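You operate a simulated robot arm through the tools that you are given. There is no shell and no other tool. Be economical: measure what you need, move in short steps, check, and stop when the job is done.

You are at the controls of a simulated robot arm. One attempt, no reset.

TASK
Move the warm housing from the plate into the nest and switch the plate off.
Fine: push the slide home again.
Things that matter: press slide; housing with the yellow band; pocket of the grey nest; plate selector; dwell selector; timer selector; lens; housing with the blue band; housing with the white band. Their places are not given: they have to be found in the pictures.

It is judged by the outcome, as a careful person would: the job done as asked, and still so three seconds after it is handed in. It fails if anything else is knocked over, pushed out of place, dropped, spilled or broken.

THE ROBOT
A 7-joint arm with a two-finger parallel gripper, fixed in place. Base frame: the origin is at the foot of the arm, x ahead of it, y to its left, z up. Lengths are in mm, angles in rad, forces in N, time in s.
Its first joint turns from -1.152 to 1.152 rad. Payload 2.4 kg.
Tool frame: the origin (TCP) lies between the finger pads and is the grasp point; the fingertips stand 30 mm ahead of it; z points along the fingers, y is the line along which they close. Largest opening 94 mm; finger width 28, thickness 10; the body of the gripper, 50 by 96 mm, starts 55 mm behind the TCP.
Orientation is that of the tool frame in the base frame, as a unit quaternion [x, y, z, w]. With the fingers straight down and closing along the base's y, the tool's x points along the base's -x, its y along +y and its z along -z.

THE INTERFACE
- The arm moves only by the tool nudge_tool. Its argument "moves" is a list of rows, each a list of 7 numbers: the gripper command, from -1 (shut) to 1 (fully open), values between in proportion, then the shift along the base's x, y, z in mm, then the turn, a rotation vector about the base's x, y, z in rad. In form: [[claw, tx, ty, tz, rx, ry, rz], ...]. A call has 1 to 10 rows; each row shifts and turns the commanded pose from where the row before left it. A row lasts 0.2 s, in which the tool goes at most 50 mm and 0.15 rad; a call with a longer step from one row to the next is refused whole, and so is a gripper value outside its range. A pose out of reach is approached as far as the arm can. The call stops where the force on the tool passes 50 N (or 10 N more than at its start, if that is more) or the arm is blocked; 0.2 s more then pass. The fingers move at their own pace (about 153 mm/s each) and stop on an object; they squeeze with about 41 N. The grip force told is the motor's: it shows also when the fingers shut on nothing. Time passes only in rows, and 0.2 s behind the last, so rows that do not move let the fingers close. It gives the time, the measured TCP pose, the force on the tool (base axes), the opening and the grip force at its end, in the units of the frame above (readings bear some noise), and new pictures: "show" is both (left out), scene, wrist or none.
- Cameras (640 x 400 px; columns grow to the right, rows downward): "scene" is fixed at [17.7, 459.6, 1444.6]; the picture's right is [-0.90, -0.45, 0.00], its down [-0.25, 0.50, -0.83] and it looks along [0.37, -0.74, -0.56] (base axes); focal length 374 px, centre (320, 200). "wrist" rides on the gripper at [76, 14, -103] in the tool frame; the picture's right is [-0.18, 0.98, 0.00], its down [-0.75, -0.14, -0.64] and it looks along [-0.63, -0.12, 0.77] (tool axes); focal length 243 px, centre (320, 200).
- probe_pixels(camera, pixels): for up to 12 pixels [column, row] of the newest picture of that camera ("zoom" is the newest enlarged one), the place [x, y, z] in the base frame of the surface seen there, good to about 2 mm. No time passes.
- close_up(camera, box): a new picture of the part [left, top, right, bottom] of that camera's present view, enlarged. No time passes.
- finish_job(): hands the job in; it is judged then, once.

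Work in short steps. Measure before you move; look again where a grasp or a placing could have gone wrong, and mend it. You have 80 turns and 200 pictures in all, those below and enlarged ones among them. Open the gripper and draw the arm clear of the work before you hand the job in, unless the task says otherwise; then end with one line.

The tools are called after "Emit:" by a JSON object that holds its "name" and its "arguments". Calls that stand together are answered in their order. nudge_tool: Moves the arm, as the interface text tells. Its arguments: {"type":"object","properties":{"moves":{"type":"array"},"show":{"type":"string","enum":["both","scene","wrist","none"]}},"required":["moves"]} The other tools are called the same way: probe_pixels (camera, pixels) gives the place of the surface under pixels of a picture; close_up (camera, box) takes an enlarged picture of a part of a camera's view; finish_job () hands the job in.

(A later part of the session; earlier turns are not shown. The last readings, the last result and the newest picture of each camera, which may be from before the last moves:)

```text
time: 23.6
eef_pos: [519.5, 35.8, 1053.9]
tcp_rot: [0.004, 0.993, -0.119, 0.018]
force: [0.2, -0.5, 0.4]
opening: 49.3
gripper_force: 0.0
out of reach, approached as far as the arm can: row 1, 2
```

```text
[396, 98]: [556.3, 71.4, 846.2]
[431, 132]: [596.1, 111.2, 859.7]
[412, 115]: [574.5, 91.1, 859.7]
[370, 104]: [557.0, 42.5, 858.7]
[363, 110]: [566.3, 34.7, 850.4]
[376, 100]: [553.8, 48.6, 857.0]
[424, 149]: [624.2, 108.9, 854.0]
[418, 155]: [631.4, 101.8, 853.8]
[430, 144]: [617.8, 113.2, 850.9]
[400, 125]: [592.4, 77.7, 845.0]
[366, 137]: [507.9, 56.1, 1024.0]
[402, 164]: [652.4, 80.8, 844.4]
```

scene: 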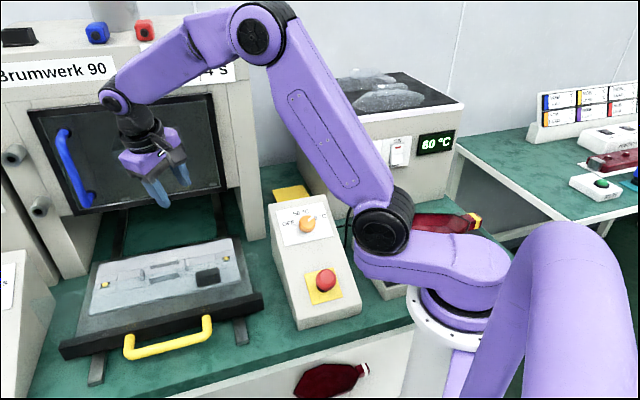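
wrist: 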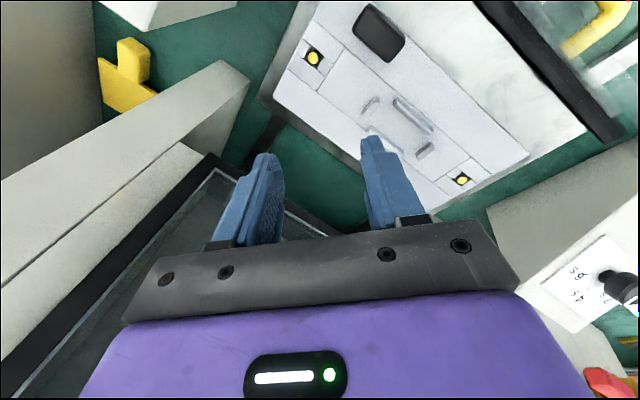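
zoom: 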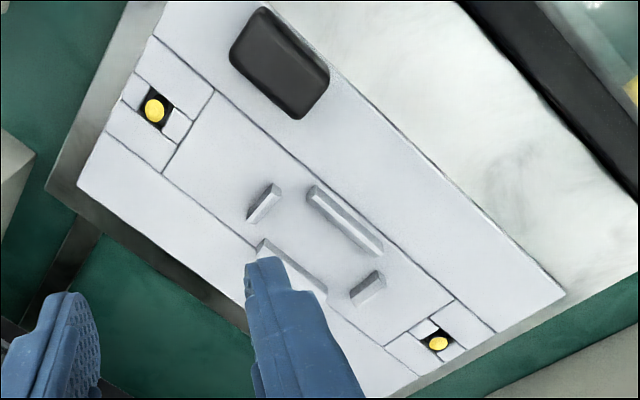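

The pocket centre is at about (589.5,72), e=(0.709,0.705), and the dark block lies at s −110..−60, t +48..+75. I still need to know the housing's underside and orientation, so I'll go back toward the starting pose, level the tool and look at the left-hand area for the other housings.

Emit:
{"name": "nudge_tool", "arguments": {"moves": [[0.05, -30, 10, 0, 0, 0, 0.1], [0.05, -30, 10, 0, 0, 0, 0.1], [0.05, -30, 10, 0, 0, 0, 0.1], [0.05, -30, 10, 0, 0, 0, 0.1], [0.05, 0, 0, 0, 0.1, 0, 0], [0.05, 0, 0, 0, 0.1, 0, 0]]}}

```text
time: 25.0
eef_pos: [399.0, 74.8, 1052.2]
tcp_rot: [-0.191, 0.976, -0.092, 0.047]
force: [-0.2, -1.3, -0.5]
opening: 49.3
gripper_force: 0.1
out of reach, approached as far as the arm can: row 5, 6
```

scene: 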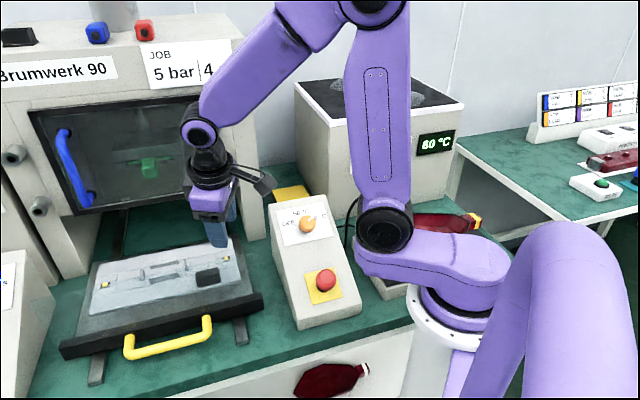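
wrist: 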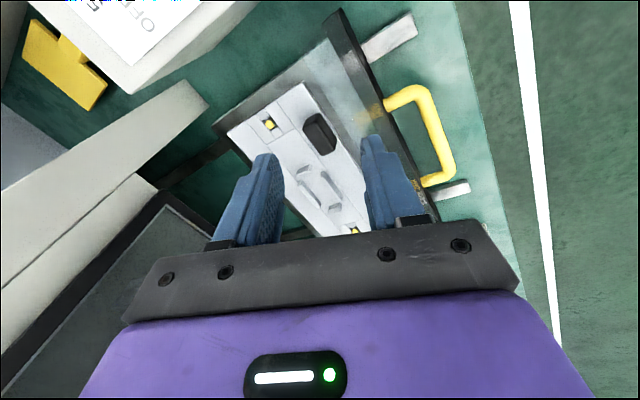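

The tool still points slightly off vertical, toward (+x,-y). I'll climb toward the starting height, where the tool was exactly vertical, turning the tilt out as I go.

Emit:
{"name": "nudge_tool", "arguments": {"moves": [[0.05, -5, 3, 35, 0, 0, -0.09], [0.05, -5, 3, 35, 0, 0, -0.09], [0.05, -5, 3, 35, 0, 0, -0.09], [0.05, -5, 3, 35, 0, 0, -0.09], [0.05, -5, 3, 25, 0.05, 0, 0], [0.05, 0, 0, 0, 0.05, 0.05, 0], [0.05, 0, 0, 0, 0.05, 0.05, 0]], "show": "none"}}

Emit:
{"name": "nudge_tool", "arguments": {"moves": [[0.05, 0, 0, 0, -0.1, 0, 0], [0.05, 0, 0, 0, -0.1, 0, 0]], "show": "none"}}

```text
time: 26.6
eef_pos: [366.8, 87.0, 1167.9]
tcp_rot: [-0.015, 0.991, -0.132, 0.028]
force: [-0.4, 0.4, 0.4]
opening: 49.4
gripper_force: 0.0
out of reach, approached as far as the arm can: row 1, 2, 3, 4, 5, 6, 7
```

```text
time: 27.2
eef_pos: [365.9, 87.1, 1167.0]
tcp_rot: [-0.019, 0.973, -0.23, 0.027]
force: [-0.1, 0.3, 0.1]
opening: 49.4
gripper_force: 0.1
```

Turning about +x is what's limited, so a joint is at its stop after the pull. I'll go back toward the extended, leaned pose that worked earlier to unwind it.

Emit:
{"name": "nudge_tool", "arguments": {"moves": [[0.05, 25, 0, -35, 0, 0, 0.14], [0.05, 25, 0, -35, 0, 0, 0.14], [0.05, 25, 0, -35, 0, 0, 0.14], [0.05, 25, 0, -35, 0, 0, 0.14], [0.05, 25, 0, -35, 0, 0, 0.14], [0.05, 20, -5, -20, 0.1, -0.083, 0], [0.05, 20, -5, -20, 0.1, -0.083, 0], [0.05, 10, -5, 0, 0.1, -0.083, 0], [0.05, 10, 0, 0, 0.1, -0.083, 0]]}}

```text
time: 29.2
eef_pos: [552.1, 69.9, 953.3]
tcp_rot: [-0.284, 0.901, -0.077, 0.318]
force: [0.5, 0.8, -0.7]
opening: 49.2
gripper_force: 0.1
```

scene: 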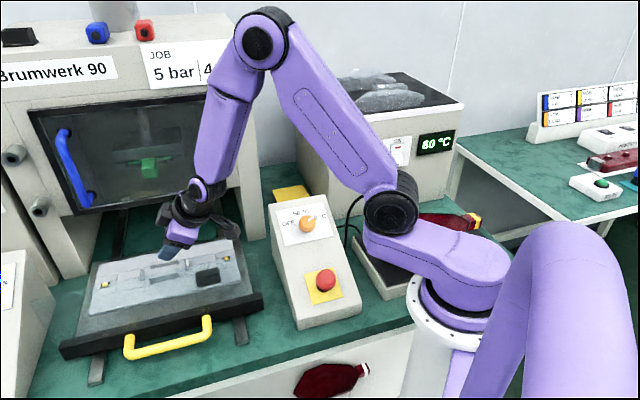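
wrist: 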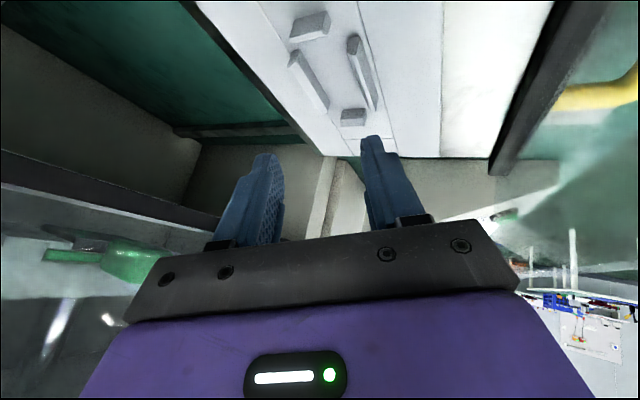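

No limits were hit. Now I'll reverse the first approach path, bringing the tool back to vertical on the way.

Emit:
{"name": "nudge_tool", "arguments": {"moves": [[0.05, -25, 5, 25, 0, 0.11, 0], [0.05, -25, 5, 25, 0, 0.11, 0], [0.05, -25, 5, 25, 0, 0.11, 0], [0.05, -25, 5, 25, 0, 0.11, 0], [0.05, -25, 5, 25, 0, 0.11, 0], [0.05, -25, 0, 20, 0, 0.11, 0]], "show": "scene"}}

```text
time: 30.6
eef_pos: [402.1, 96.4, 1098.3]
tcp_rot: [-0.293, 0.956, 0.019, 0.009]
force: [-0.3, 0.3, -0.8]
opening: 49.3
gripper_force: 0.1
```

scene: 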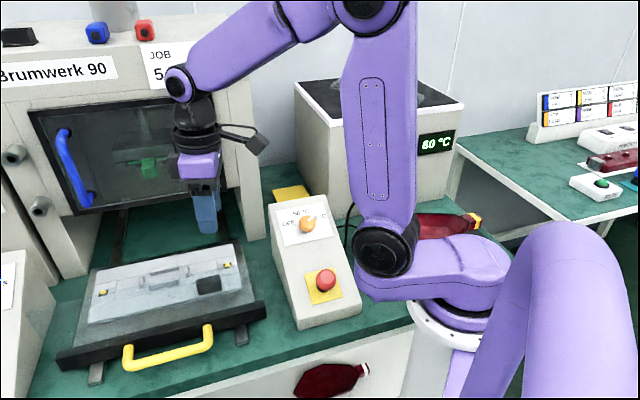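

The tool is vertical and free again. The slide's handle seems a little lower in the picture (168,345), so I'll check by probing whether the slide has moved.

Emit:
{"name": "probe_pixels", "arguments": {"camera": "scene", "pixels": [[103, 293], [228, 266], [168, 350], [209, 285], [128, 352], [210, 335]]}}

Emit:
{"name": "nudge_tool", "arguments": {"moves": [[0.05, 0, 0, 10, 0, 0, 0], [0.05, 0, 0, 10, 0, 0, 0]]}}

```text
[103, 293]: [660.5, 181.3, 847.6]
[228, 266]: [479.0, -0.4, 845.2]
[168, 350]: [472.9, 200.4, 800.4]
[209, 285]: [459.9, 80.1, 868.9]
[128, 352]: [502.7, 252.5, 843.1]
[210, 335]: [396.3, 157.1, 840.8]
```

```text
time: 31.2
eef_pos: [401.5, 97.4, 1118.4]
tcp_rot: [-0.295, 0.955, 0.019, 0.01]
force: [-0.2, 0.4, -0.1]
opening: 49.4
gripper_force: 0.0
```

scene: 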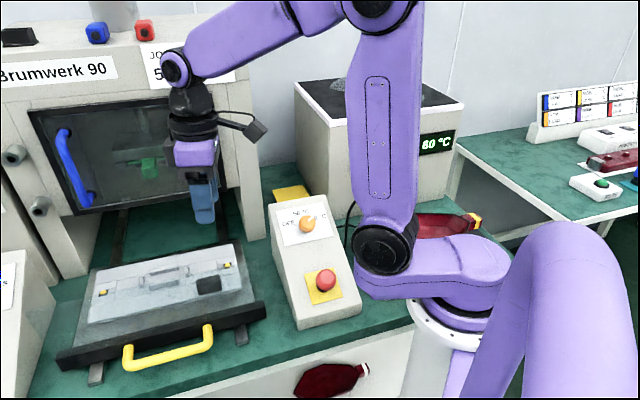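
wrist: 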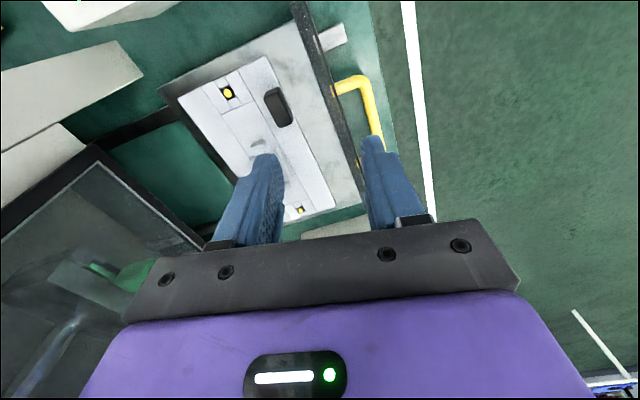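

The slide has crept about 27 mm further out (pins now at about (660,181) and (479,0)) and is still now; I'll re-measure before placing. Next I'll yaw to look at the left-hand area for the example housings.

Emit:
{"name": "nudge_tool", "arguments": {"moves": [[0.05, -15, -10, 10, 0, 0, 0.15], [0.05, -15, -10, 10, 0, 0, 0.15], [0.05, -15, -10, 10, 0, 0, 0.15], [0.05, -15, -10, 10, 0, 0, 0.15], [0.05, -15, -10, 10, 0, 0, 0.15]]}}

```text
time: 32.4
eef_pos: [326.1, 46.8, 1169.6]
tcp_rot: [-0.625, 0.781, 0.021, 0.002]
force: [0.1, -0.1, -0.2]
opening: 49.5
gripper_force: 0.0
```

scene: 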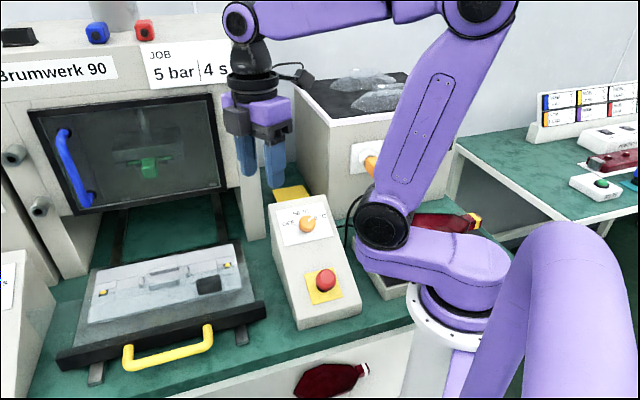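
wrist: 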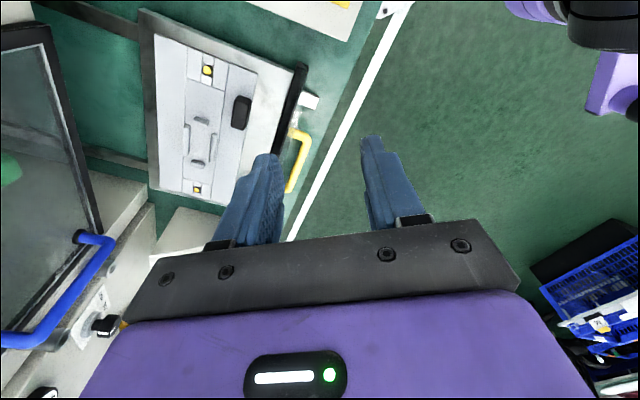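

The nest shows nicely at wrist (205,110), and a blue basket is at (600,310). I'll enlarge both.

Emit:
{"name": "close_up", "arguments": {"camera": "wrist", "box": [520, 200, 640, 400]}}

Emit:
{"name": "close_up", "arguments": {"camera": "wrist", "box": [130, 0, 330, 210]}}

Emit:
{"name": "probe_pixels", "arguments": {"camera": "wrist", "pixels": [[600, 280], [600, 320], [610, 390], [208, 70], [197, 188], [240, 110], [560, 255]]}}

```text
2.00 times, centred on (580, 300) of wrist
```

zoom: 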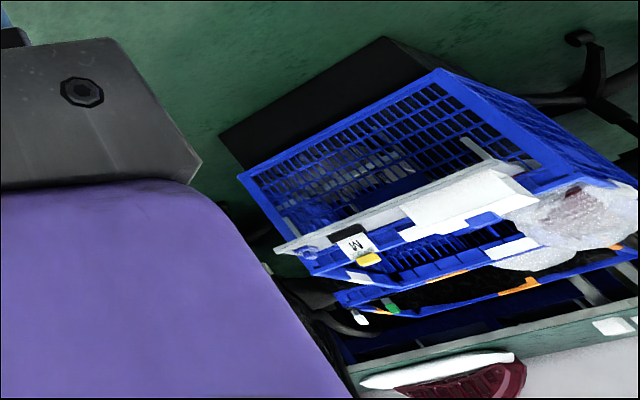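

```text
1.90 times, centred on (230, 105) of wrist
```

zoom: 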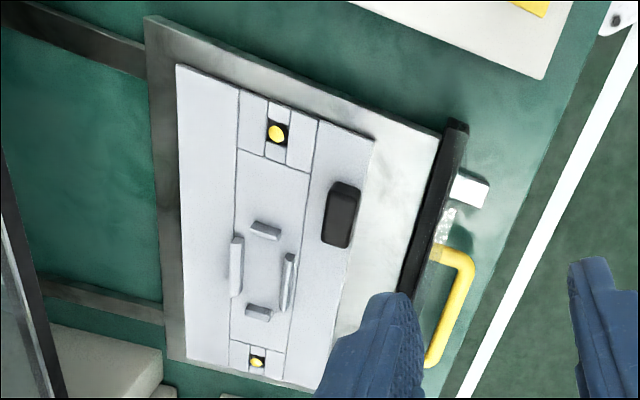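

```text
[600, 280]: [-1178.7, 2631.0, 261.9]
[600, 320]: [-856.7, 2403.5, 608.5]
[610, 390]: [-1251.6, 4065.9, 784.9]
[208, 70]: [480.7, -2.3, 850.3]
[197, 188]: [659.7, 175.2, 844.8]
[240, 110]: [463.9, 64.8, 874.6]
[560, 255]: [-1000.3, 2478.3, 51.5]
```

Those are far background, so no help. The neck (27 mm wide, at about (14,-360), z 875–900) is the natural grip; I'll turn toward ψ≈-2.28 and head for the plate, keeping moderately high.

Emit:
{"name": "nudge_tool", "arguments": {"moves": [[0.05, 0, 0, -5, 0, 0, -0.15], [0.05, 0, 0, -5, 0, 0, -0.15], [0.05, 0, 0, -5, 0, 0, -0.15], [0.05, 0, 0, -5, 0, 0, -0.15], [0.05, 0, 0, 0, 0, 0, -0.15], [0.05, 0, 0, 0, 0, 0, -0.15], [0.05, 0, 0, 0, 0, 0, -0.15], [0.05, 0, 0, 0, 0, 0, -0.15], [0.05, 0, 0, 0, 0, 0, -0.15], [0.05, 0, 0, 0, 0, 0, -0.15]], "show": "none"}}

Emit:
{"name": "nudge_tool", "arguments": {"moves": [[0.05, -6, -20, 0, 0, 0, -0.15], [0.05, -6, -20, 0, 0, 0, -0.15], [0.05, -6, -20, 0, 0, 0, -0.15], [0.05, -6, -20, 0, 0, 0, -0.15], [0.05, -6, -20, 0, 0, 0, -0.15], [0.05, -6, -20, 0, 0, 0, -0.15], [0.05, -6, -20, 0, 0, 0, -0.15], [0.05, -6, -20, 0, 0, 0, -0.15], [0.05, -6, -20, 0, 0, 0, -0.15], [0.05, -6, -20, 0, 0, 0, -0.15]]}}

```text
time: 34.6
eef_pos: [328.3, 46.1, 1147.3]
tcp_rot: [0.078, 0.997, 0.014, 0.016]
force: [0.2, -0.1, -0.1]
opening: 49.5
gripper_force: 0.0
```

```text
time: 36.8
eef_pos: [266.1, -153.2, 1149.7]
tcp_rot: [0.735, 0.677, -0.001, 0.021]
force: [-0.3, 0.7, 0.2]
opening: 49.4
gripper_force: 0.1
```

scene: 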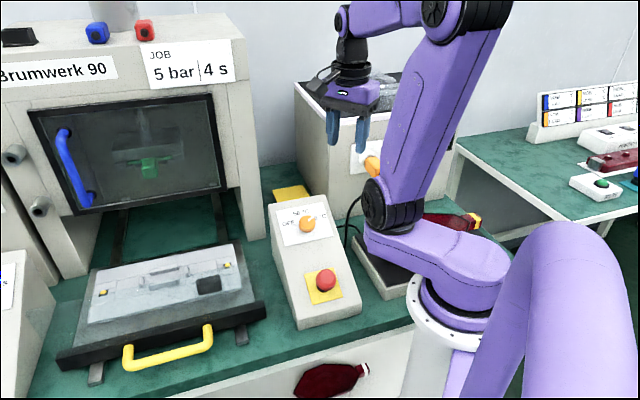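
wrist: 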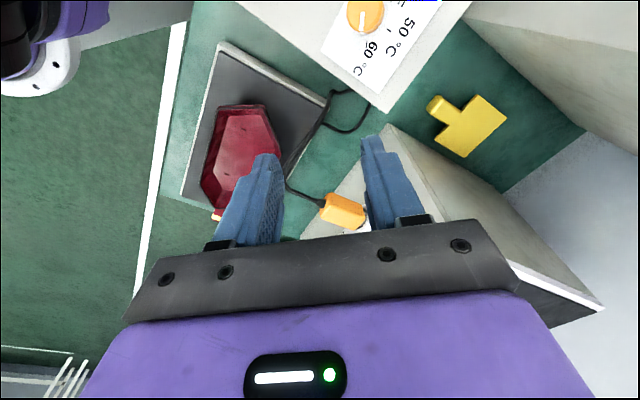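

Good, no limits. I'll continue toward the neck: 5 rows of (-32,-30,-15) with the remaining yaw.

Emit:
{"name": "nudge_tool", "arguments": {"moves": [[0.05, -32, -25, -15, 0, 0, -0.125], [0.05, -32, -25, -15, 0, 0, -0.125], [0.05, -32, -25, -15, 0, 0, -0.125], [0.05, -32, -25, -15, 0, 0, -0.125], [0.05, -32, -25, -15, 0, 0, -0.125]]}}

```text
time: 38.0
eef_pos: [106.6, -275.4, 1072.5]
tcp_rot: [0.908, 0.419, -0.008, 0.02]
force: [-1.0, 0.0, -0.4]
opening: 49.6
gripper_force: 0.0
```

scene: 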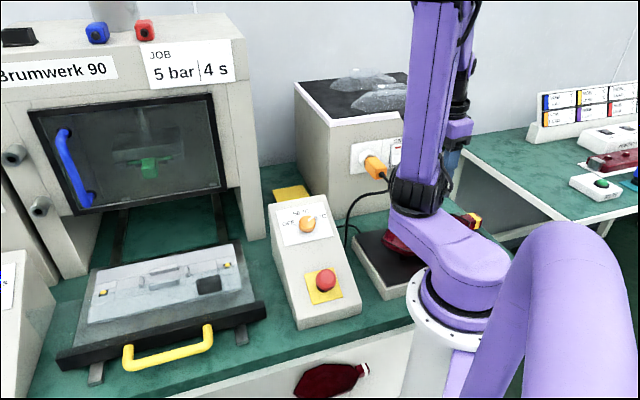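
wrist: 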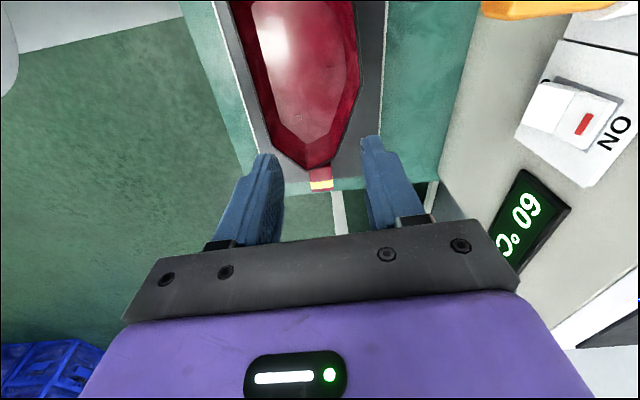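

The neck with its yellow band is at wrist (321,180), right between the fingers. I'll probe the neck and the arm's own lower link clearance.

Emit:
{"name": "close_up", "arguments": {"camera": "wrist", "box": [200, 0, 440, 220]}}

Emit:
{"name": "probe_pixels", "arguments": {"camera": "wrist", "pixels": [[310, 170], [331, 168], [311, 190], [332, 188], [321, 178], [300, 185], [345, 185], [237, 5], [356, 5], [357, 85], [330, 160], [278, 145]]}}

Emit:
{"name": "close_up", "arguments": {"camera": "scene", "box": [340, 160, 520, 300]}}

Emit:
{"name": "probe_pixels", "arguments": {"camera": "scene", "pixels": [[398, 240], [410, 260], [400, 215], [420, 205], [395, 245], [450, 260]]}}

```text
1.82 times, centred on (320, 110) of wrist
```

zoom: 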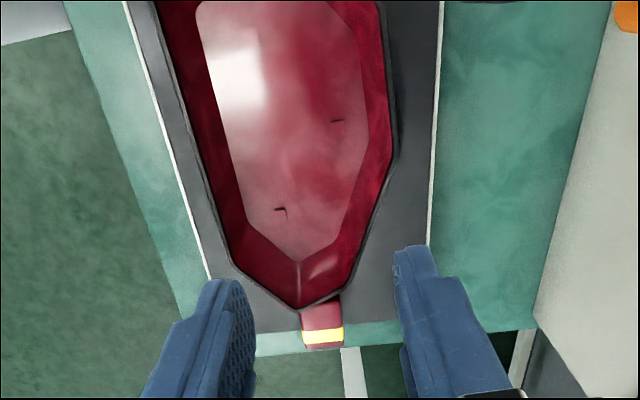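

```text
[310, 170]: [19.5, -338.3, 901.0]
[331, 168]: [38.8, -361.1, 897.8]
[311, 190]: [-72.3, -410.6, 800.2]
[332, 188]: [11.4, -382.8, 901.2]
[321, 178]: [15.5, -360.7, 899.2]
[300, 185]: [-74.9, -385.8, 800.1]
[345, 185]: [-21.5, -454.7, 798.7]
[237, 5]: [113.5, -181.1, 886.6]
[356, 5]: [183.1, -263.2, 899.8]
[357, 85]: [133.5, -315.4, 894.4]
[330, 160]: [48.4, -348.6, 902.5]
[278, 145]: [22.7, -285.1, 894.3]
```

```text
2.86 times, centred on (430, 230) of scene
```

zoom: 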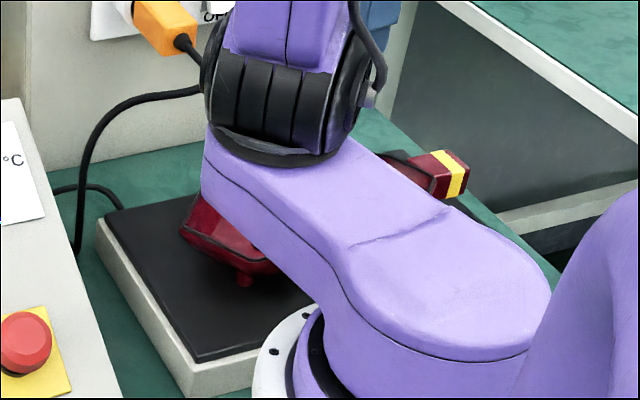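

```text
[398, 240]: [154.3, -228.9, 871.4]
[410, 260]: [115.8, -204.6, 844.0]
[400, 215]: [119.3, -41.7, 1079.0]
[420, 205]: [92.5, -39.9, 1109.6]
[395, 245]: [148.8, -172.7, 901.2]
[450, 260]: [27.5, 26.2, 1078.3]
```

The arm's lower link is well above (z≈1079). Something protrudes under the housing at scene (404,258); I'll enlarge to understand the underside.

Emit:
{"name": "close_up", "arguments": {"camera": "scene", "box": [370, 215, 450, 275]}}

Emit:
{"name": "probe_pixels", "arguments": {"camera": "zoom", "pixels": [[270, 345], [250, 330], [290, 340], [330, 320], [180, 270], [130, 240], [230, 300], [150, 200]]}}

Emit:
{"name": "probe_pixels", "arguments": {"camera": "wrist", "pixels": [[298, 115], [329, 66], [297, 68], [335, 185]]}}

```text
6.67 times, centred on (410, 245) of scene
```

zoom: 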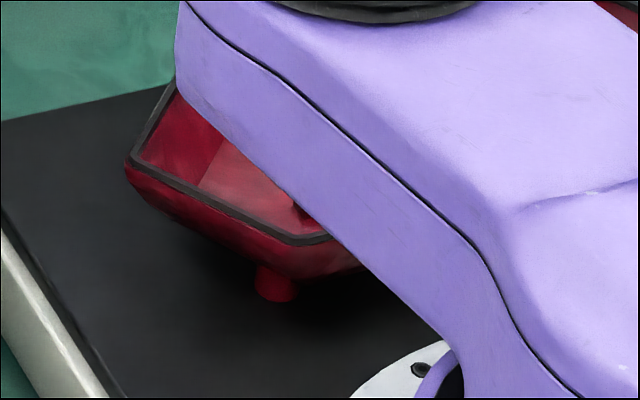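

```text
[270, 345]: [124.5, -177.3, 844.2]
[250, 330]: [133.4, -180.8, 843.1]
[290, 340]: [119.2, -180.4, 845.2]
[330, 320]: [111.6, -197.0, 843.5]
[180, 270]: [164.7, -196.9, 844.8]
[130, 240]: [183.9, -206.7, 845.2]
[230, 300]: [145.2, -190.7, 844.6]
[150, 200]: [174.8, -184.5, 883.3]
```

```text
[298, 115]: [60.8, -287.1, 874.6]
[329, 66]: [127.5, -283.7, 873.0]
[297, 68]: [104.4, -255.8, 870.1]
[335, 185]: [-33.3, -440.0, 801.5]
```

The housing stands on short legs, its walls sloping like a hull. I need the neck's axis exactly before gripping, so I'll enlarge the neck and probe both edges.

Emit:
{"name": "close_up", "arguments": {"camera": "wrist", "box": [280, 140, 360, 200]}}

Emit:
{"name": "close_up", "arguments": {"camera": "wrist", "box": [290, 150, 350, 195]}}

```text
6.67 times, centred on (320, 170) of wrist
```

zoom: 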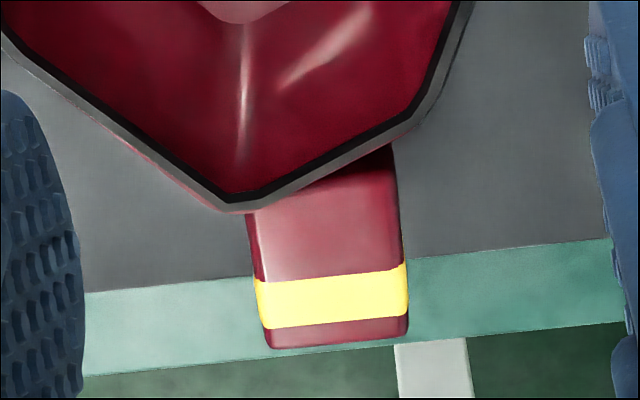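

```text
8.89 times, centred on (320, 172) of wrist
```

zoom: 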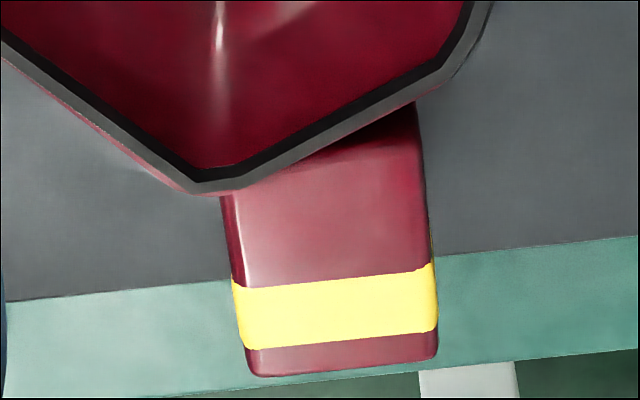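

I'll probe the neck's edge points on this picture.

Emit:
{"name": "probe_pixels", "arguments": {"camera": "zoom", "pixels": [[245, 215], [262, 345], [412, 150], [425, 255], [430, 345], [250, 280], [340, 180], [340, 300], [345, 360], [230, 240], [432, 250], [195, 183]]}}

```text
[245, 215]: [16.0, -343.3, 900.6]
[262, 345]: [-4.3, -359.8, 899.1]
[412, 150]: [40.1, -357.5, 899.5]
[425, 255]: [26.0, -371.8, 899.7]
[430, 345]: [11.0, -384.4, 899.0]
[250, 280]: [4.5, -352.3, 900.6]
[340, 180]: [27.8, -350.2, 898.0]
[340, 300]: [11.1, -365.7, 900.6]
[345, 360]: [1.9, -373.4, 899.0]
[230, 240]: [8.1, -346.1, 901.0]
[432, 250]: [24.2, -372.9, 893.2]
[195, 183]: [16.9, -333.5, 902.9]
```

The neck axis is at about -2.41 rad, centred on p=279 with the grip point near (13.5,-363). I'll align the yaw, take out the small tilt and move above it.

Emit:
{"name": "nudge_tool", "arguments": {"moves": [[0.05, -23.3, -21.9, -18, 0.02, 0, -0.034], [0.05, -23.3, -21.9, -18, 0.02, 0, -0.034], [0.05, -23.3, -21.9, -18, 0, 0, -0.034], [0.05, -23.2, -21.8, -18, 0, 0, -0.032]]}}

```text
time: 39.0
eef_pos: [12.6, -364.9, 998.9]
tcp_rot: [0.934, 0.357, 0.0, 0.002]
force: [0.6, -1.0, -0.3]
opening: 49.5
gripper_force: 0.1
```

scene: 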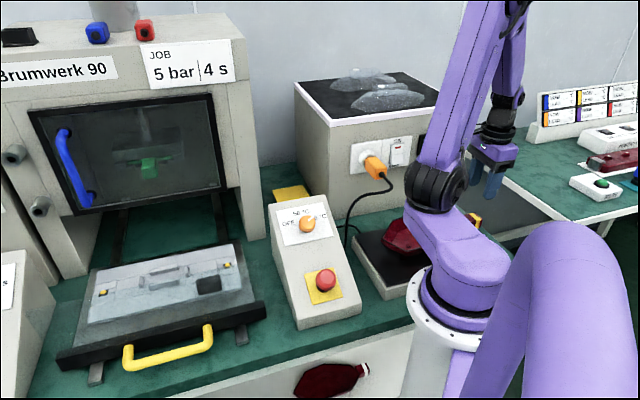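
wrist: 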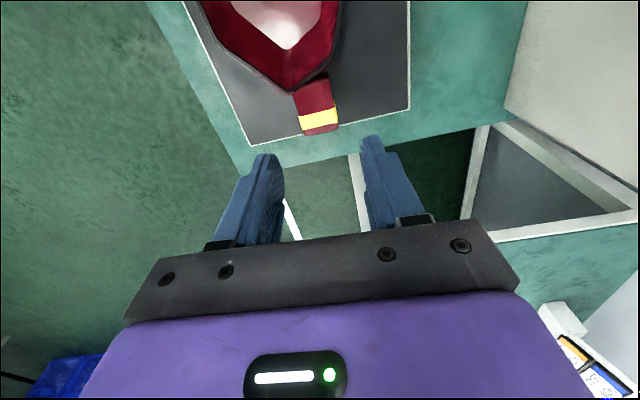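

Vertical and aligned, reach fine. I'll descend to z≈887.

Emit:
{"name": "nudge_tool", "arguments": {"moves": [[0.05, 0.9, 2, -40, 0, 0, 0], [0.05, 0, 0, -35, 0, 0, 0], [0.05, 0, 0, -20, 0, 0, 0]]}}

Emit:
{"name": "close_up", "arguments": {"camera": "scene", "box": [350, 190, 510, 310]}}

```text
time: 39.8
eef_pos: [17.7, -362.6, 904.9]
tcp_rot: [0.934, 0.357, 0.0, 0.002]
force: [0.1, 0.1, -0.3]
opening: 49.3
gripper_force: 0.1
```

scene: 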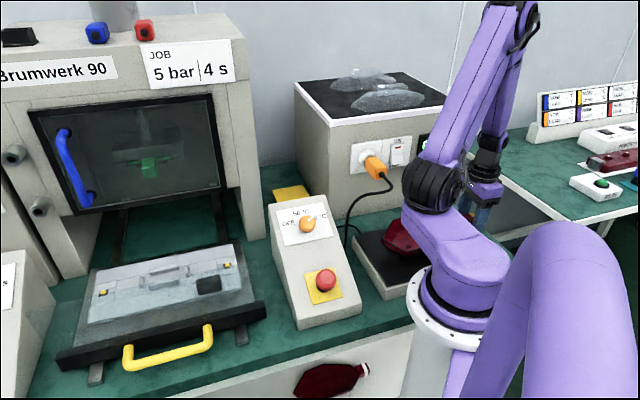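
wrist: 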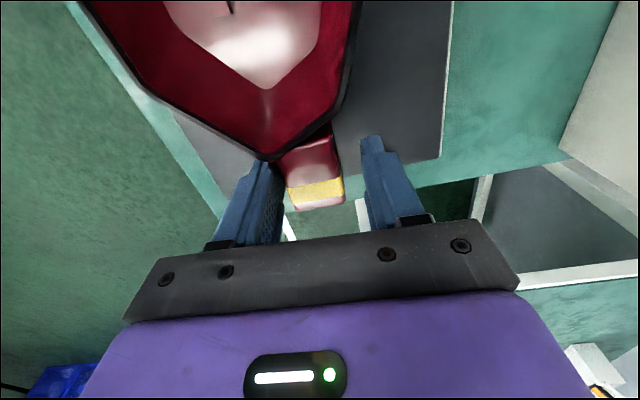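

```text
3.33 times, centred on (430, 250) of scene
```

zoom: 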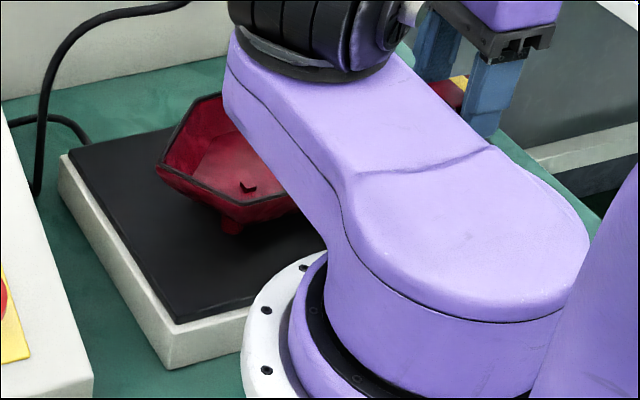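

The neck sits between the fingers; the left finger is close to the body's corner at (268,158), so I'll shift 5 mm outward along the neck and go down 17 mm, then close.

Emit:
{"name": "nudge_tool", "arguments": {"moves": [[0.05, -4, -3.2, 0, 0, 0, 0], [0.05, 0, 0, -9, 0, 0, 0], [0.05, 0, 0, -8, 0, 0, 0]], "show": "wrist"}}

```text
time: 40.6
eef_pos: [12.1, -366.5, 890.0]
tcp_rot: [0.934, 0.358, 0.001, 0.0]
force: [-0.7, 0.5, 0.0]
opening: 49.1
gripper_force: 0.1
```

wrist: 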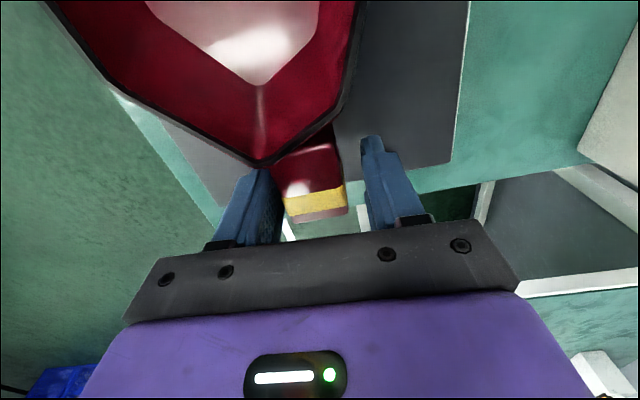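

The neck is centred between the fingers. Closing.

Emit:
{"name": "nudge_tool", "arguments": {"moves": [[-1, -0.5, 0.6, -3, 0, 0, 0], [-1, 0, 0, 0, 0, 0, 0], [-1, 0, 0, 0, 0, 0, 0]], "show": "wrist"}}

```text
time: 41.4
eef_pos: [10.2, -365.8, 885.8]
tcp_rot: [0.934, 0.358, 0.001, 0.001]
force: [-6.9, -0.3, 14.1]
opening: 35.9
gripper_force: 40.3
```

wrist: 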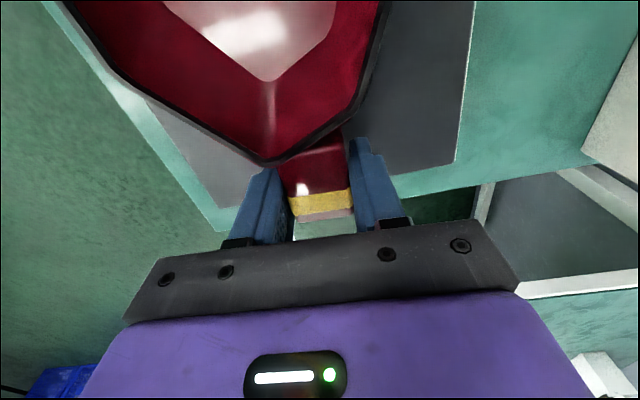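

Gripped at 35.9 mm with 40 N. I'll lift 25 mm gently and check that the housing comes along level.

Emit:
{"name": "nudge_tool", "arguments": {"moves": [[-1, 0, 0, 5, 0, 0, 0], [-1, 0, 0, 10, 0, 0, 0], [-1, 0, 0, 15, 0, 0, 0]]}}

Emit:
{"name": "close_up", "arguments": {"camera": "scene", "box": [350, 190, 510, 310]}}

```text
time: 42.2
eef_pos: [10.4, -365.1, 917.8]
tcp_rot: [0.934, 0.358, 0.0, 0.001]
force: [0.0, -0.2, -1.3]
opening: 35.7
gripper_force: 41.0
```

scene: 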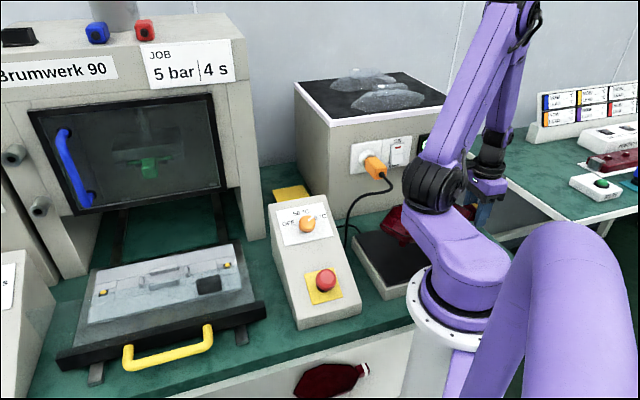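
wrist: 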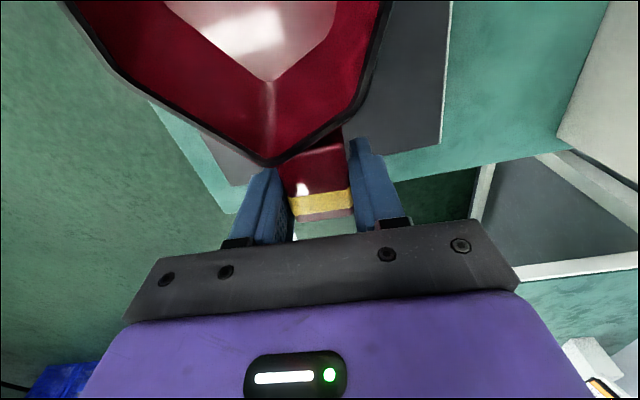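

```text
3.33 times, centred on (430, 250) of scene
```

zoom: 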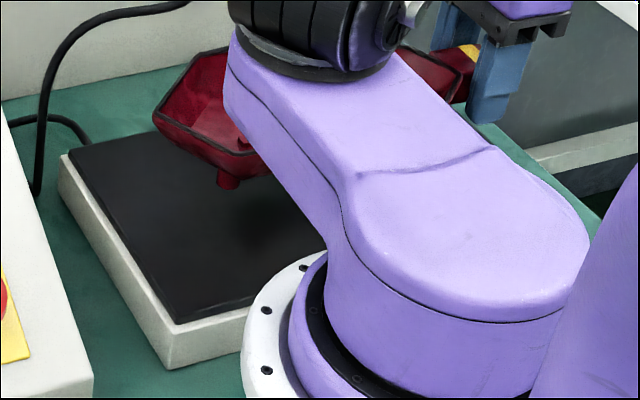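

The housing is up, level and held firmly; it is light. I'll raise it to clear the control box height, moving outward.

Emit:
{"name": "nudge_tool", "arguments": {"moves": [[-1, 10, 0, 30, 0, 0, 0], [-1, 20, 5, 30, 0, 0, 0], [-1, 25, 10, 30, 0, 0, 0], [-1, 30, 10, 20, 0, 0, 0], [-1, 30, 10, 20, 0, 0, 0], [-1, 30, 10, 20, 0, 0, 0]]}}

```text
time: 43.6
eef_pos: [157.0, -319.1, 1067.3]
tcp_rot: [0.934, 0.357, 0.001, 0.002]
force: [0.7, 0.7, -1.8]
opening: 35.9
gripper_force: 40.6
```

scene: 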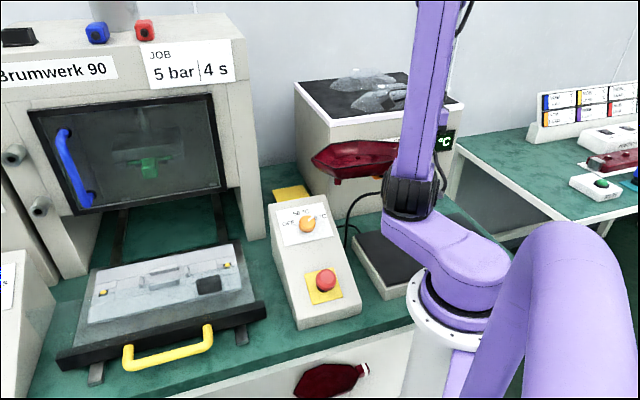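
wrist: 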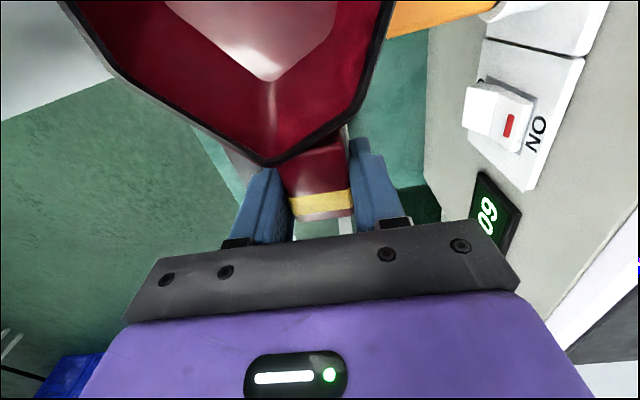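

The housing hangs level at scene (355,155), in front of the cabinet. I'll check distances to the plug and cabinet before moving on.

Emit:
{"name": "probe_pixels", "arguments": {"camera": "scene", "pixels": [[373, 197], [340, 190], [320, 152], [350, 178], [380, 172], [395, 150], [308, 222], [280, 205], [338, 215], [360, 300]]}}

Emit:
{"name": "close_up", "arguments": {"camera": "scene", "box": [290, 120, 450, 220]}}

Emit:
{"name": "probe_pixels", "arguments": {"camera": "wrist", "pixels": [[430, 15], [410, 50], [440, 60], [500, 100]]}}

```text
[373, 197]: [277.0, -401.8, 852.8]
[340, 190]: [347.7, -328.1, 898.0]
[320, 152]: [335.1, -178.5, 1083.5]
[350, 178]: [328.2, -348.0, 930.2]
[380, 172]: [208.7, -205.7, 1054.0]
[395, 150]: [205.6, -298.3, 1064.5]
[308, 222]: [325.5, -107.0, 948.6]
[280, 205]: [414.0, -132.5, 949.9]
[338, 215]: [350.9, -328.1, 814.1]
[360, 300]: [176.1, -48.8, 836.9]
```

```text
4.00 times, centred on (370, 170) of scene
```

zoom: 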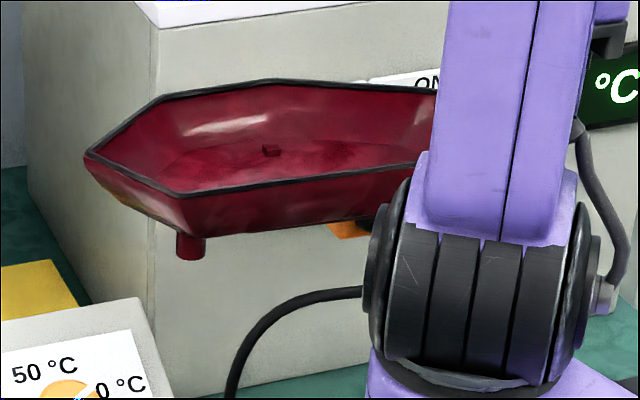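

```text
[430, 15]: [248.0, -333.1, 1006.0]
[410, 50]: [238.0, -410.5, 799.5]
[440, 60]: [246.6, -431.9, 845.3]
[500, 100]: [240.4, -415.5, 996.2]
```

Clear so far. I'll move away from the cabinet and up, then roll the housing about its neck axis toward the scene camera to see the underside.

Emit:
{"name": "nudge_tool", "arguments": {"moves": [[-1, 5, 25, 10, 0, 0, 0], [-1, 10, 25, 10, 0, 0, 0], [-1, 10, 20, 10, 0, 0, 0], [-1, 10, 20, 10, 0, 0, 0], [-1, 10, 20, 10, 0.09, 0.08, 0], [-1, 0, 0, 0, 0.09, 0.08, 0], [-1, 0, 0, 0, 0.09, 0.08, 0], [-1, 0, 0, 0, 0.09, 0.08, 0], [-1, 0, 0, 0, 0.09, 0.08, 0], [-1, 0, 0, 0, 0.09, 0.08, 0]]}}

Emit:
{"name": "close_up", "arguments": {"camera": "scene", "box": [230, 60, 430, 210]}}

```text
time: 45.8
eef_pos: [201.2, -210.5, 1117.1]
tcp_rot: [0.874, 0.334, -0.124, -0.331]
force: [0.0, -0.2, -1.3]
opening: 35.7
gripper_force: 40.5
```

scene: 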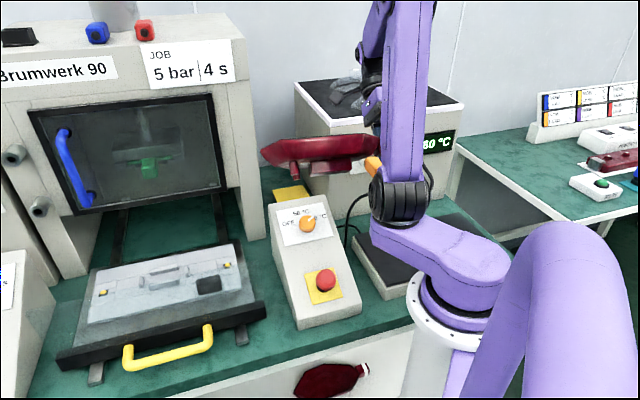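
wrist: 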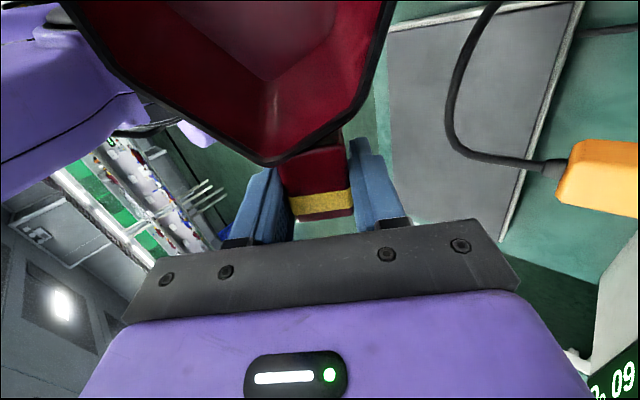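

```text
2.67 times, centred on (330, 135) of scene
```

zoom: 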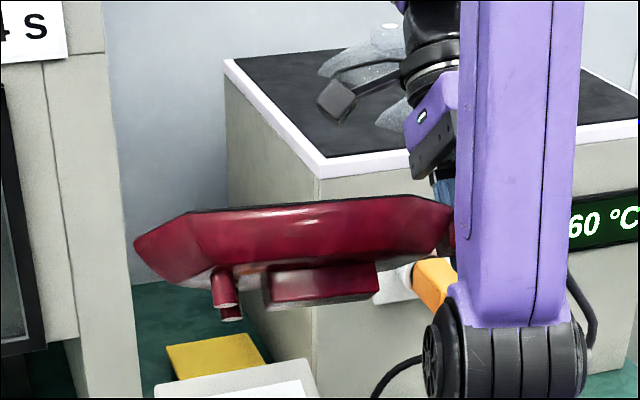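

Very informative: the underside has a rectangular boss and two pegs at the far end. I'll tilt a bit more to measure them.

Emit:
{"name": "nudge_tool", "arguments": {"moves": [[-1, 15, 15, 5, 0.09, 0.08, 0], [-1, 15, 15, 5, 0.09, 0.08, 0], [-1, 15, 15, 5, 0.09, 0.08, 0], [-1, 15, 15, 5, 0.09, 0.08, 0]], "show": "scene"}}

Emit:
{"name": "close_up", "arguments": {"camera": "scene", "box": [230, 70, 400, 200]}}

```text
time: 46.8
eef_pos: [262.9, -151.2, 1135.3]
tcp_rot: [0.77, 0.295, -0.199, -0.53]
force: [0.1, 0.6, -1.3]
opening: 35.9
gripper_force: 40.7
```

scene: 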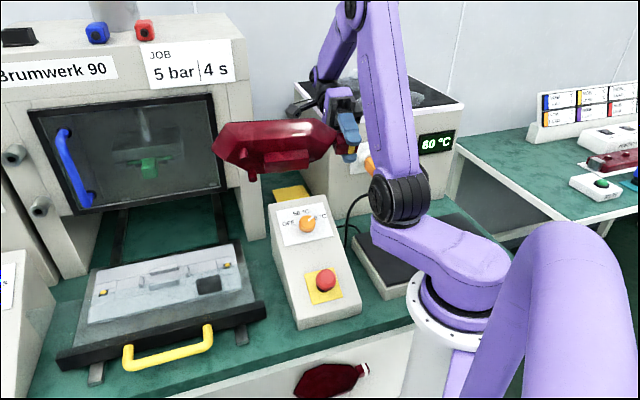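

```text
3.08 times, centred on (315, 135) of scene
```

zoom: 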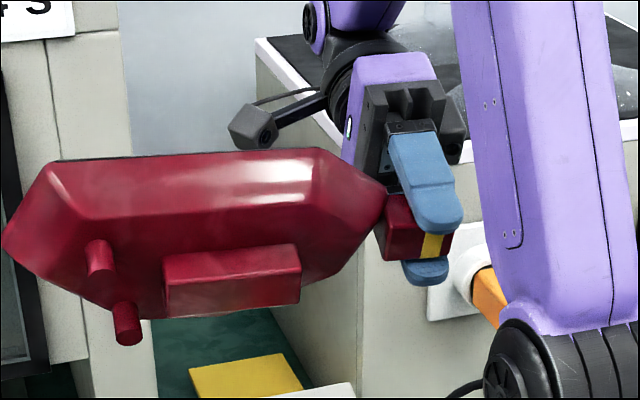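

Now the boss and pegs are clear. I'll probe their corners to get them in the tool frame.

Emit:
{"name": "probe_pixels", "arguments": {"camera": "zoom", "pixels": [[168, 263], [292, 250], [297, 270], [172, 285], [175, 310], [296, 298], [235, 300], [235, 265], [102, 268], [128, 338], [130, 230], [250, 220]]}}

Emit:
{"name": "probe_pixels", "arguments": {"camera": "zoom", "pixels": [[98, 250], [120, 312], [330, 240], [310, 290], [440, 245], [395, 250], [410, 215], [445, 225], [20, 230], [45, 170], [310, 155], [378, 190]]}}

```text
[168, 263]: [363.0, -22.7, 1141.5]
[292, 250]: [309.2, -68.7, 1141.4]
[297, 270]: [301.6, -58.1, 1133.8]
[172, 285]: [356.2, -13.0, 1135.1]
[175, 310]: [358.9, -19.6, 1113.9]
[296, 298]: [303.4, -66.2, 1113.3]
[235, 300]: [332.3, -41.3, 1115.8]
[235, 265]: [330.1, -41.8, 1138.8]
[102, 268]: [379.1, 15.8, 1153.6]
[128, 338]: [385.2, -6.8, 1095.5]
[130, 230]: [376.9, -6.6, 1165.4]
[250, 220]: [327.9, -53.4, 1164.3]
```

```text
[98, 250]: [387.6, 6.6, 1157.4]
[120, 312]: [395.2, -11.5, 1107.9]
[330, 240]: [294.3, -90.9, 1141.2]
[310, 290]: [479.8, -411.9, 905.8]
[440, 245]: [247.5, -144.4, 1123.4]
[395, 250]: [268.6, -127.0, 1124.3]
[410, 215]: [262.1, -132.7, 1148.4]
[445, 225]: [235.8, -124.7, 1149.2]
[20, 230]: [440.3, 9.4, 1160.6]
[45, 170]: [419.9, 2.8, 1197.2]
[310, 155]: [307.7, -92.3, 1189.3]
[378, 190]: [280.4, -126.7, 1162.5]
```

The boss (about 77×29 mm, centred 124 mm ahead of the TCP on the neck axis) fits the pocket, with the neck pointing toward −e, over the near pin. I'll level the housing again while moving over the control box toward the nest.

Emit:
{"name": "nudge_tool", "arguments": {"moves": [[-1, 10, 6, 0, -0.09, -0.08, 0], [-1, 10, 6, 0, -0.09, -0.08, 0], [-1, 10, 6, 0, -0.09, -0.08, 0], [-1, 10, 6, 0, -0.09, -0.08, 0], [-1, 15, 8, 0, -0.09, -0.08, 0], [-1, 15, 8, 0, -0.09, -0.08, 0], [-1, 15, 10, -5, -0.09, -0.08, 0], [-1, 15, 10, -5, -0.09, -0.08, 0], [-1, 15, 10, -5, -0.09, -0.08, 0.025], [-1, 15, 10, -5, -0.09, -0.08, 0.025]]}}

```text
time: 49.0
eef_pos: [390.3, -72.5, 1115.8]
tcp_rot: [0.925, 0.381, -0.002, 0.004]
force: [0.3, -0.8, -1.7]
opening: 35.8
gripper_force: 40.8
```

scene: 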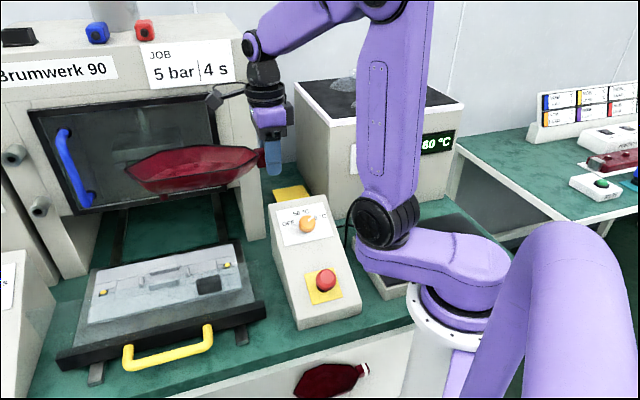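
wrist: 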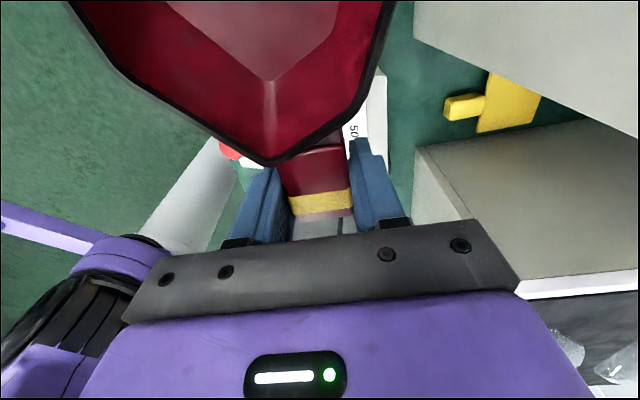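

Level again with ψ=-2.36. Now I'll re-measure the nest ribs and pins.

Emit:
{"name": "close_up", "arguments": {"camera": "scene", "box": [80, 230, 250, 330]}}

Emit:
{"name": "close_up", "arguments": {"camera": "scene", "box": [90, 235, 240, 325]}}

```text
3.76 times, centred on (165, 280) of scene
```

zoom: 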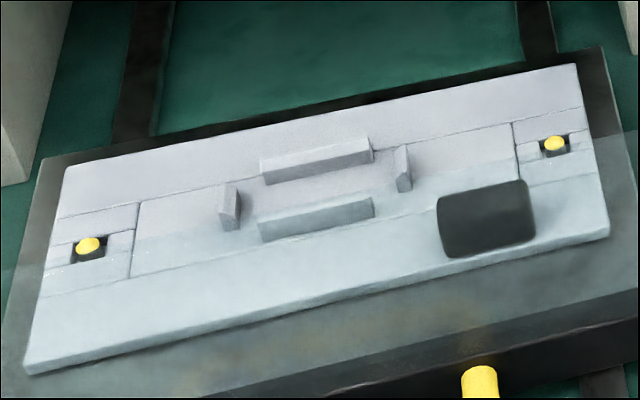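

```text
4.27 times, centred on (165, 280) of scene
```

zoom: 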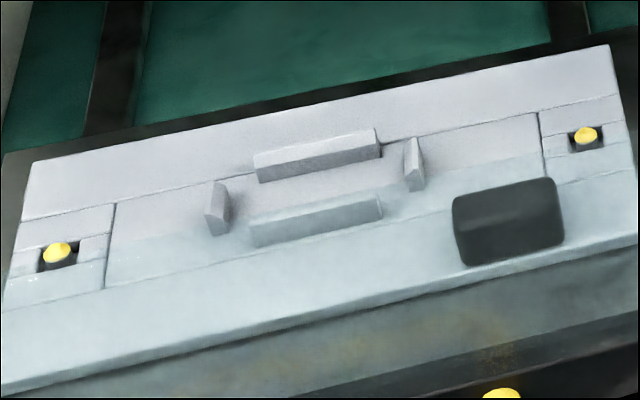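

I'll probe rib edges, pins and the block corners on this enlargement.

Emit:
{"name": "probe_pixels", "arguments": {"camera": "zoom", "pixels": [[57, 252], [586, 136], [258, 157], [373, 132], [260, 178], [380, 153], [255, 222], [378, 196], [212, 183], [210, 225], [228, 225], [416, 140]]}}

Emit:
{"name": "probe_pixels", "arguments": {"camera": "zoom", "pixels": [[408, 182], [424, 182], [460, 200], [553, 182], [466, 262], [560, 240], [320, 170], [320, 205], [320, 192], [255, 240], [405, 160], [233, 205]]}}

```text
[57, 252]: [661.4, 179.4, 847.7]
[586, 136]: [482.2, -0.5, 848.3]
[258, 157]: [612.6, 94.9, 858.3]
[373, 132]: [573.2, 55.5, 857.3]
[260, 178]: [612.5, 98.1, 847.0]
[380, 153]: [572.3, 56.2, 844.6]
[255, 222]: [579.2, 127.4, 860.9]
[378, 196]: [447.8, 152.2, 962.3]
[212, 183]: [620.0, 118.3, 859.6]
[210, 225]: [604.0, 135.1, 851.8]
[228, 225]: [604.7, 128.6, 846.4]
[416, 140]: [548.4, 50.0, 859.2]
```

```text
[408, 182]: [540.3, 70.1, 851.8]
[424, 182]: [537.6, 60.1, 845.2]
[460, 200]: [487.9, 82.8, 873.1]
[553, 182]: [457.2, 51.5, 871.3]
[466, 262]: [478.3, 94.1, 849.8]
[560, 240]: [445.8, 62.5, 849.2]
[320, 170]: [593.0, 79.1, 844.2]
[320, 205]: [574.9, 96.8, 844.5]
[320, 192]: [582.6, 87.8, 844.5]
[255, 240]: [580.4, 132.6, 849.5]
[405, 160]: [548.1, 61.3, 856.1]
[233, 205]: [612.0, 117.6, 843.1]
```

Pocket centre computes to about (576.4,93.4), which puts the TCP target at (489.7,4.0), seat z≈886. I'll check the housing's levelness with a few rim probes before lowering.

Emit:
{"name": "close_up", "arguments": {"camera": "scene", "box": [110, 120, 300, 220]}}

Emit:
{"name": "probe_pixels", "arguments": {"camera": "scene", "pixels": [[127, 168], [152, 189], [222, 182], [257, 157], [165, 152], [212, 146], [262, 155]]}}

```text
3.37 times, centred on (205, 170) of scene
```

zoom: 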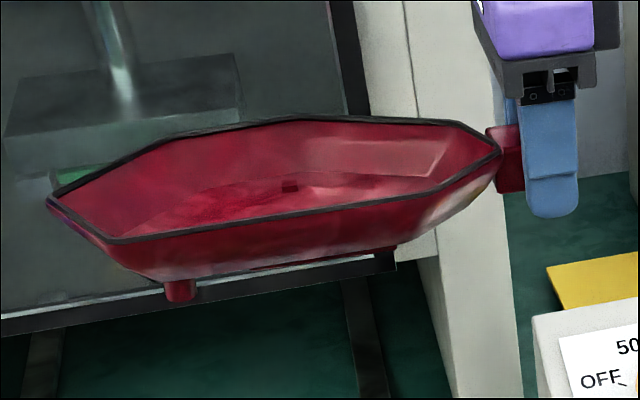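

```text
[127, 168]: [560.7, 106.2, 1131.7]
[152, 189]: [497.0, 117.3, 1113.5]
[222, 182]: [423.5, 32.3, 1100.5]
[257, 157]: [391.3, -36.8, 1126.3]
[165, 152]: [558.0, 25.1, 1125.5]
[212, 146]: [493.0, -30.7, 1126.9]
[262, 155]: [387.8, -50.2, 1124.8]
```

Level within a few mm. I'll move horizontally over the nest first, then go down to z≈930.

Emit:
{"name": "nudge_tool", "arguments": {"moves": [[-1, 20, 15.3, -5, 0, 0, 0], [-1, 20, 15.3, -5, 0, 0, 0], [-1, 20, 15.3, -5, 0, 0, 0], [-1, 20, 15.3, -5, 0, 0, 0], [-1, 19.4, 15.3, -5, 0, 0, 0], [-1, 0, 0, -40, 0, 0, 0], [-1, 0, 0, -40, 0, 0, 0], [-1, 0, 0, -40, 0, 0, 0], [-1, 0, 0, -30, 0, 0, 0]]}}

```text
time: 51.0
eef_pos: [490.1, 7.6, 940.4]
tcp_rot: [0.925, 0.38, -0.002, 0.002]
force: [0.0, -0.1, -1.4]
opening: 36.0
gripper_force: 41.2
```

scene: 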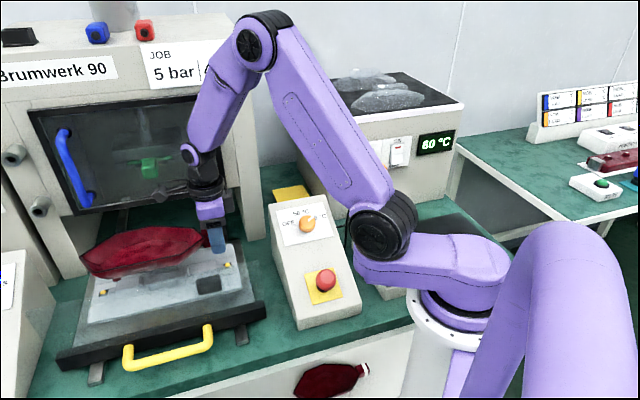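
wrist: 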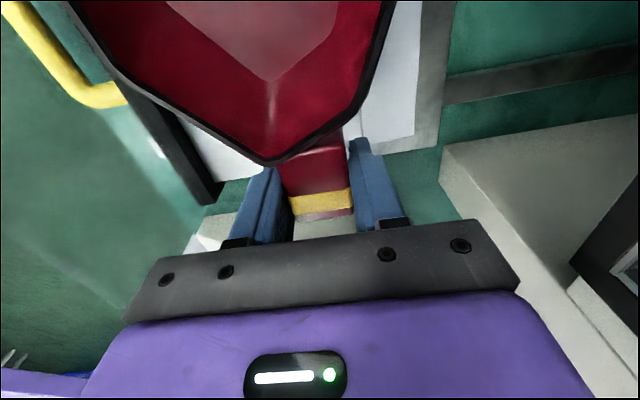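

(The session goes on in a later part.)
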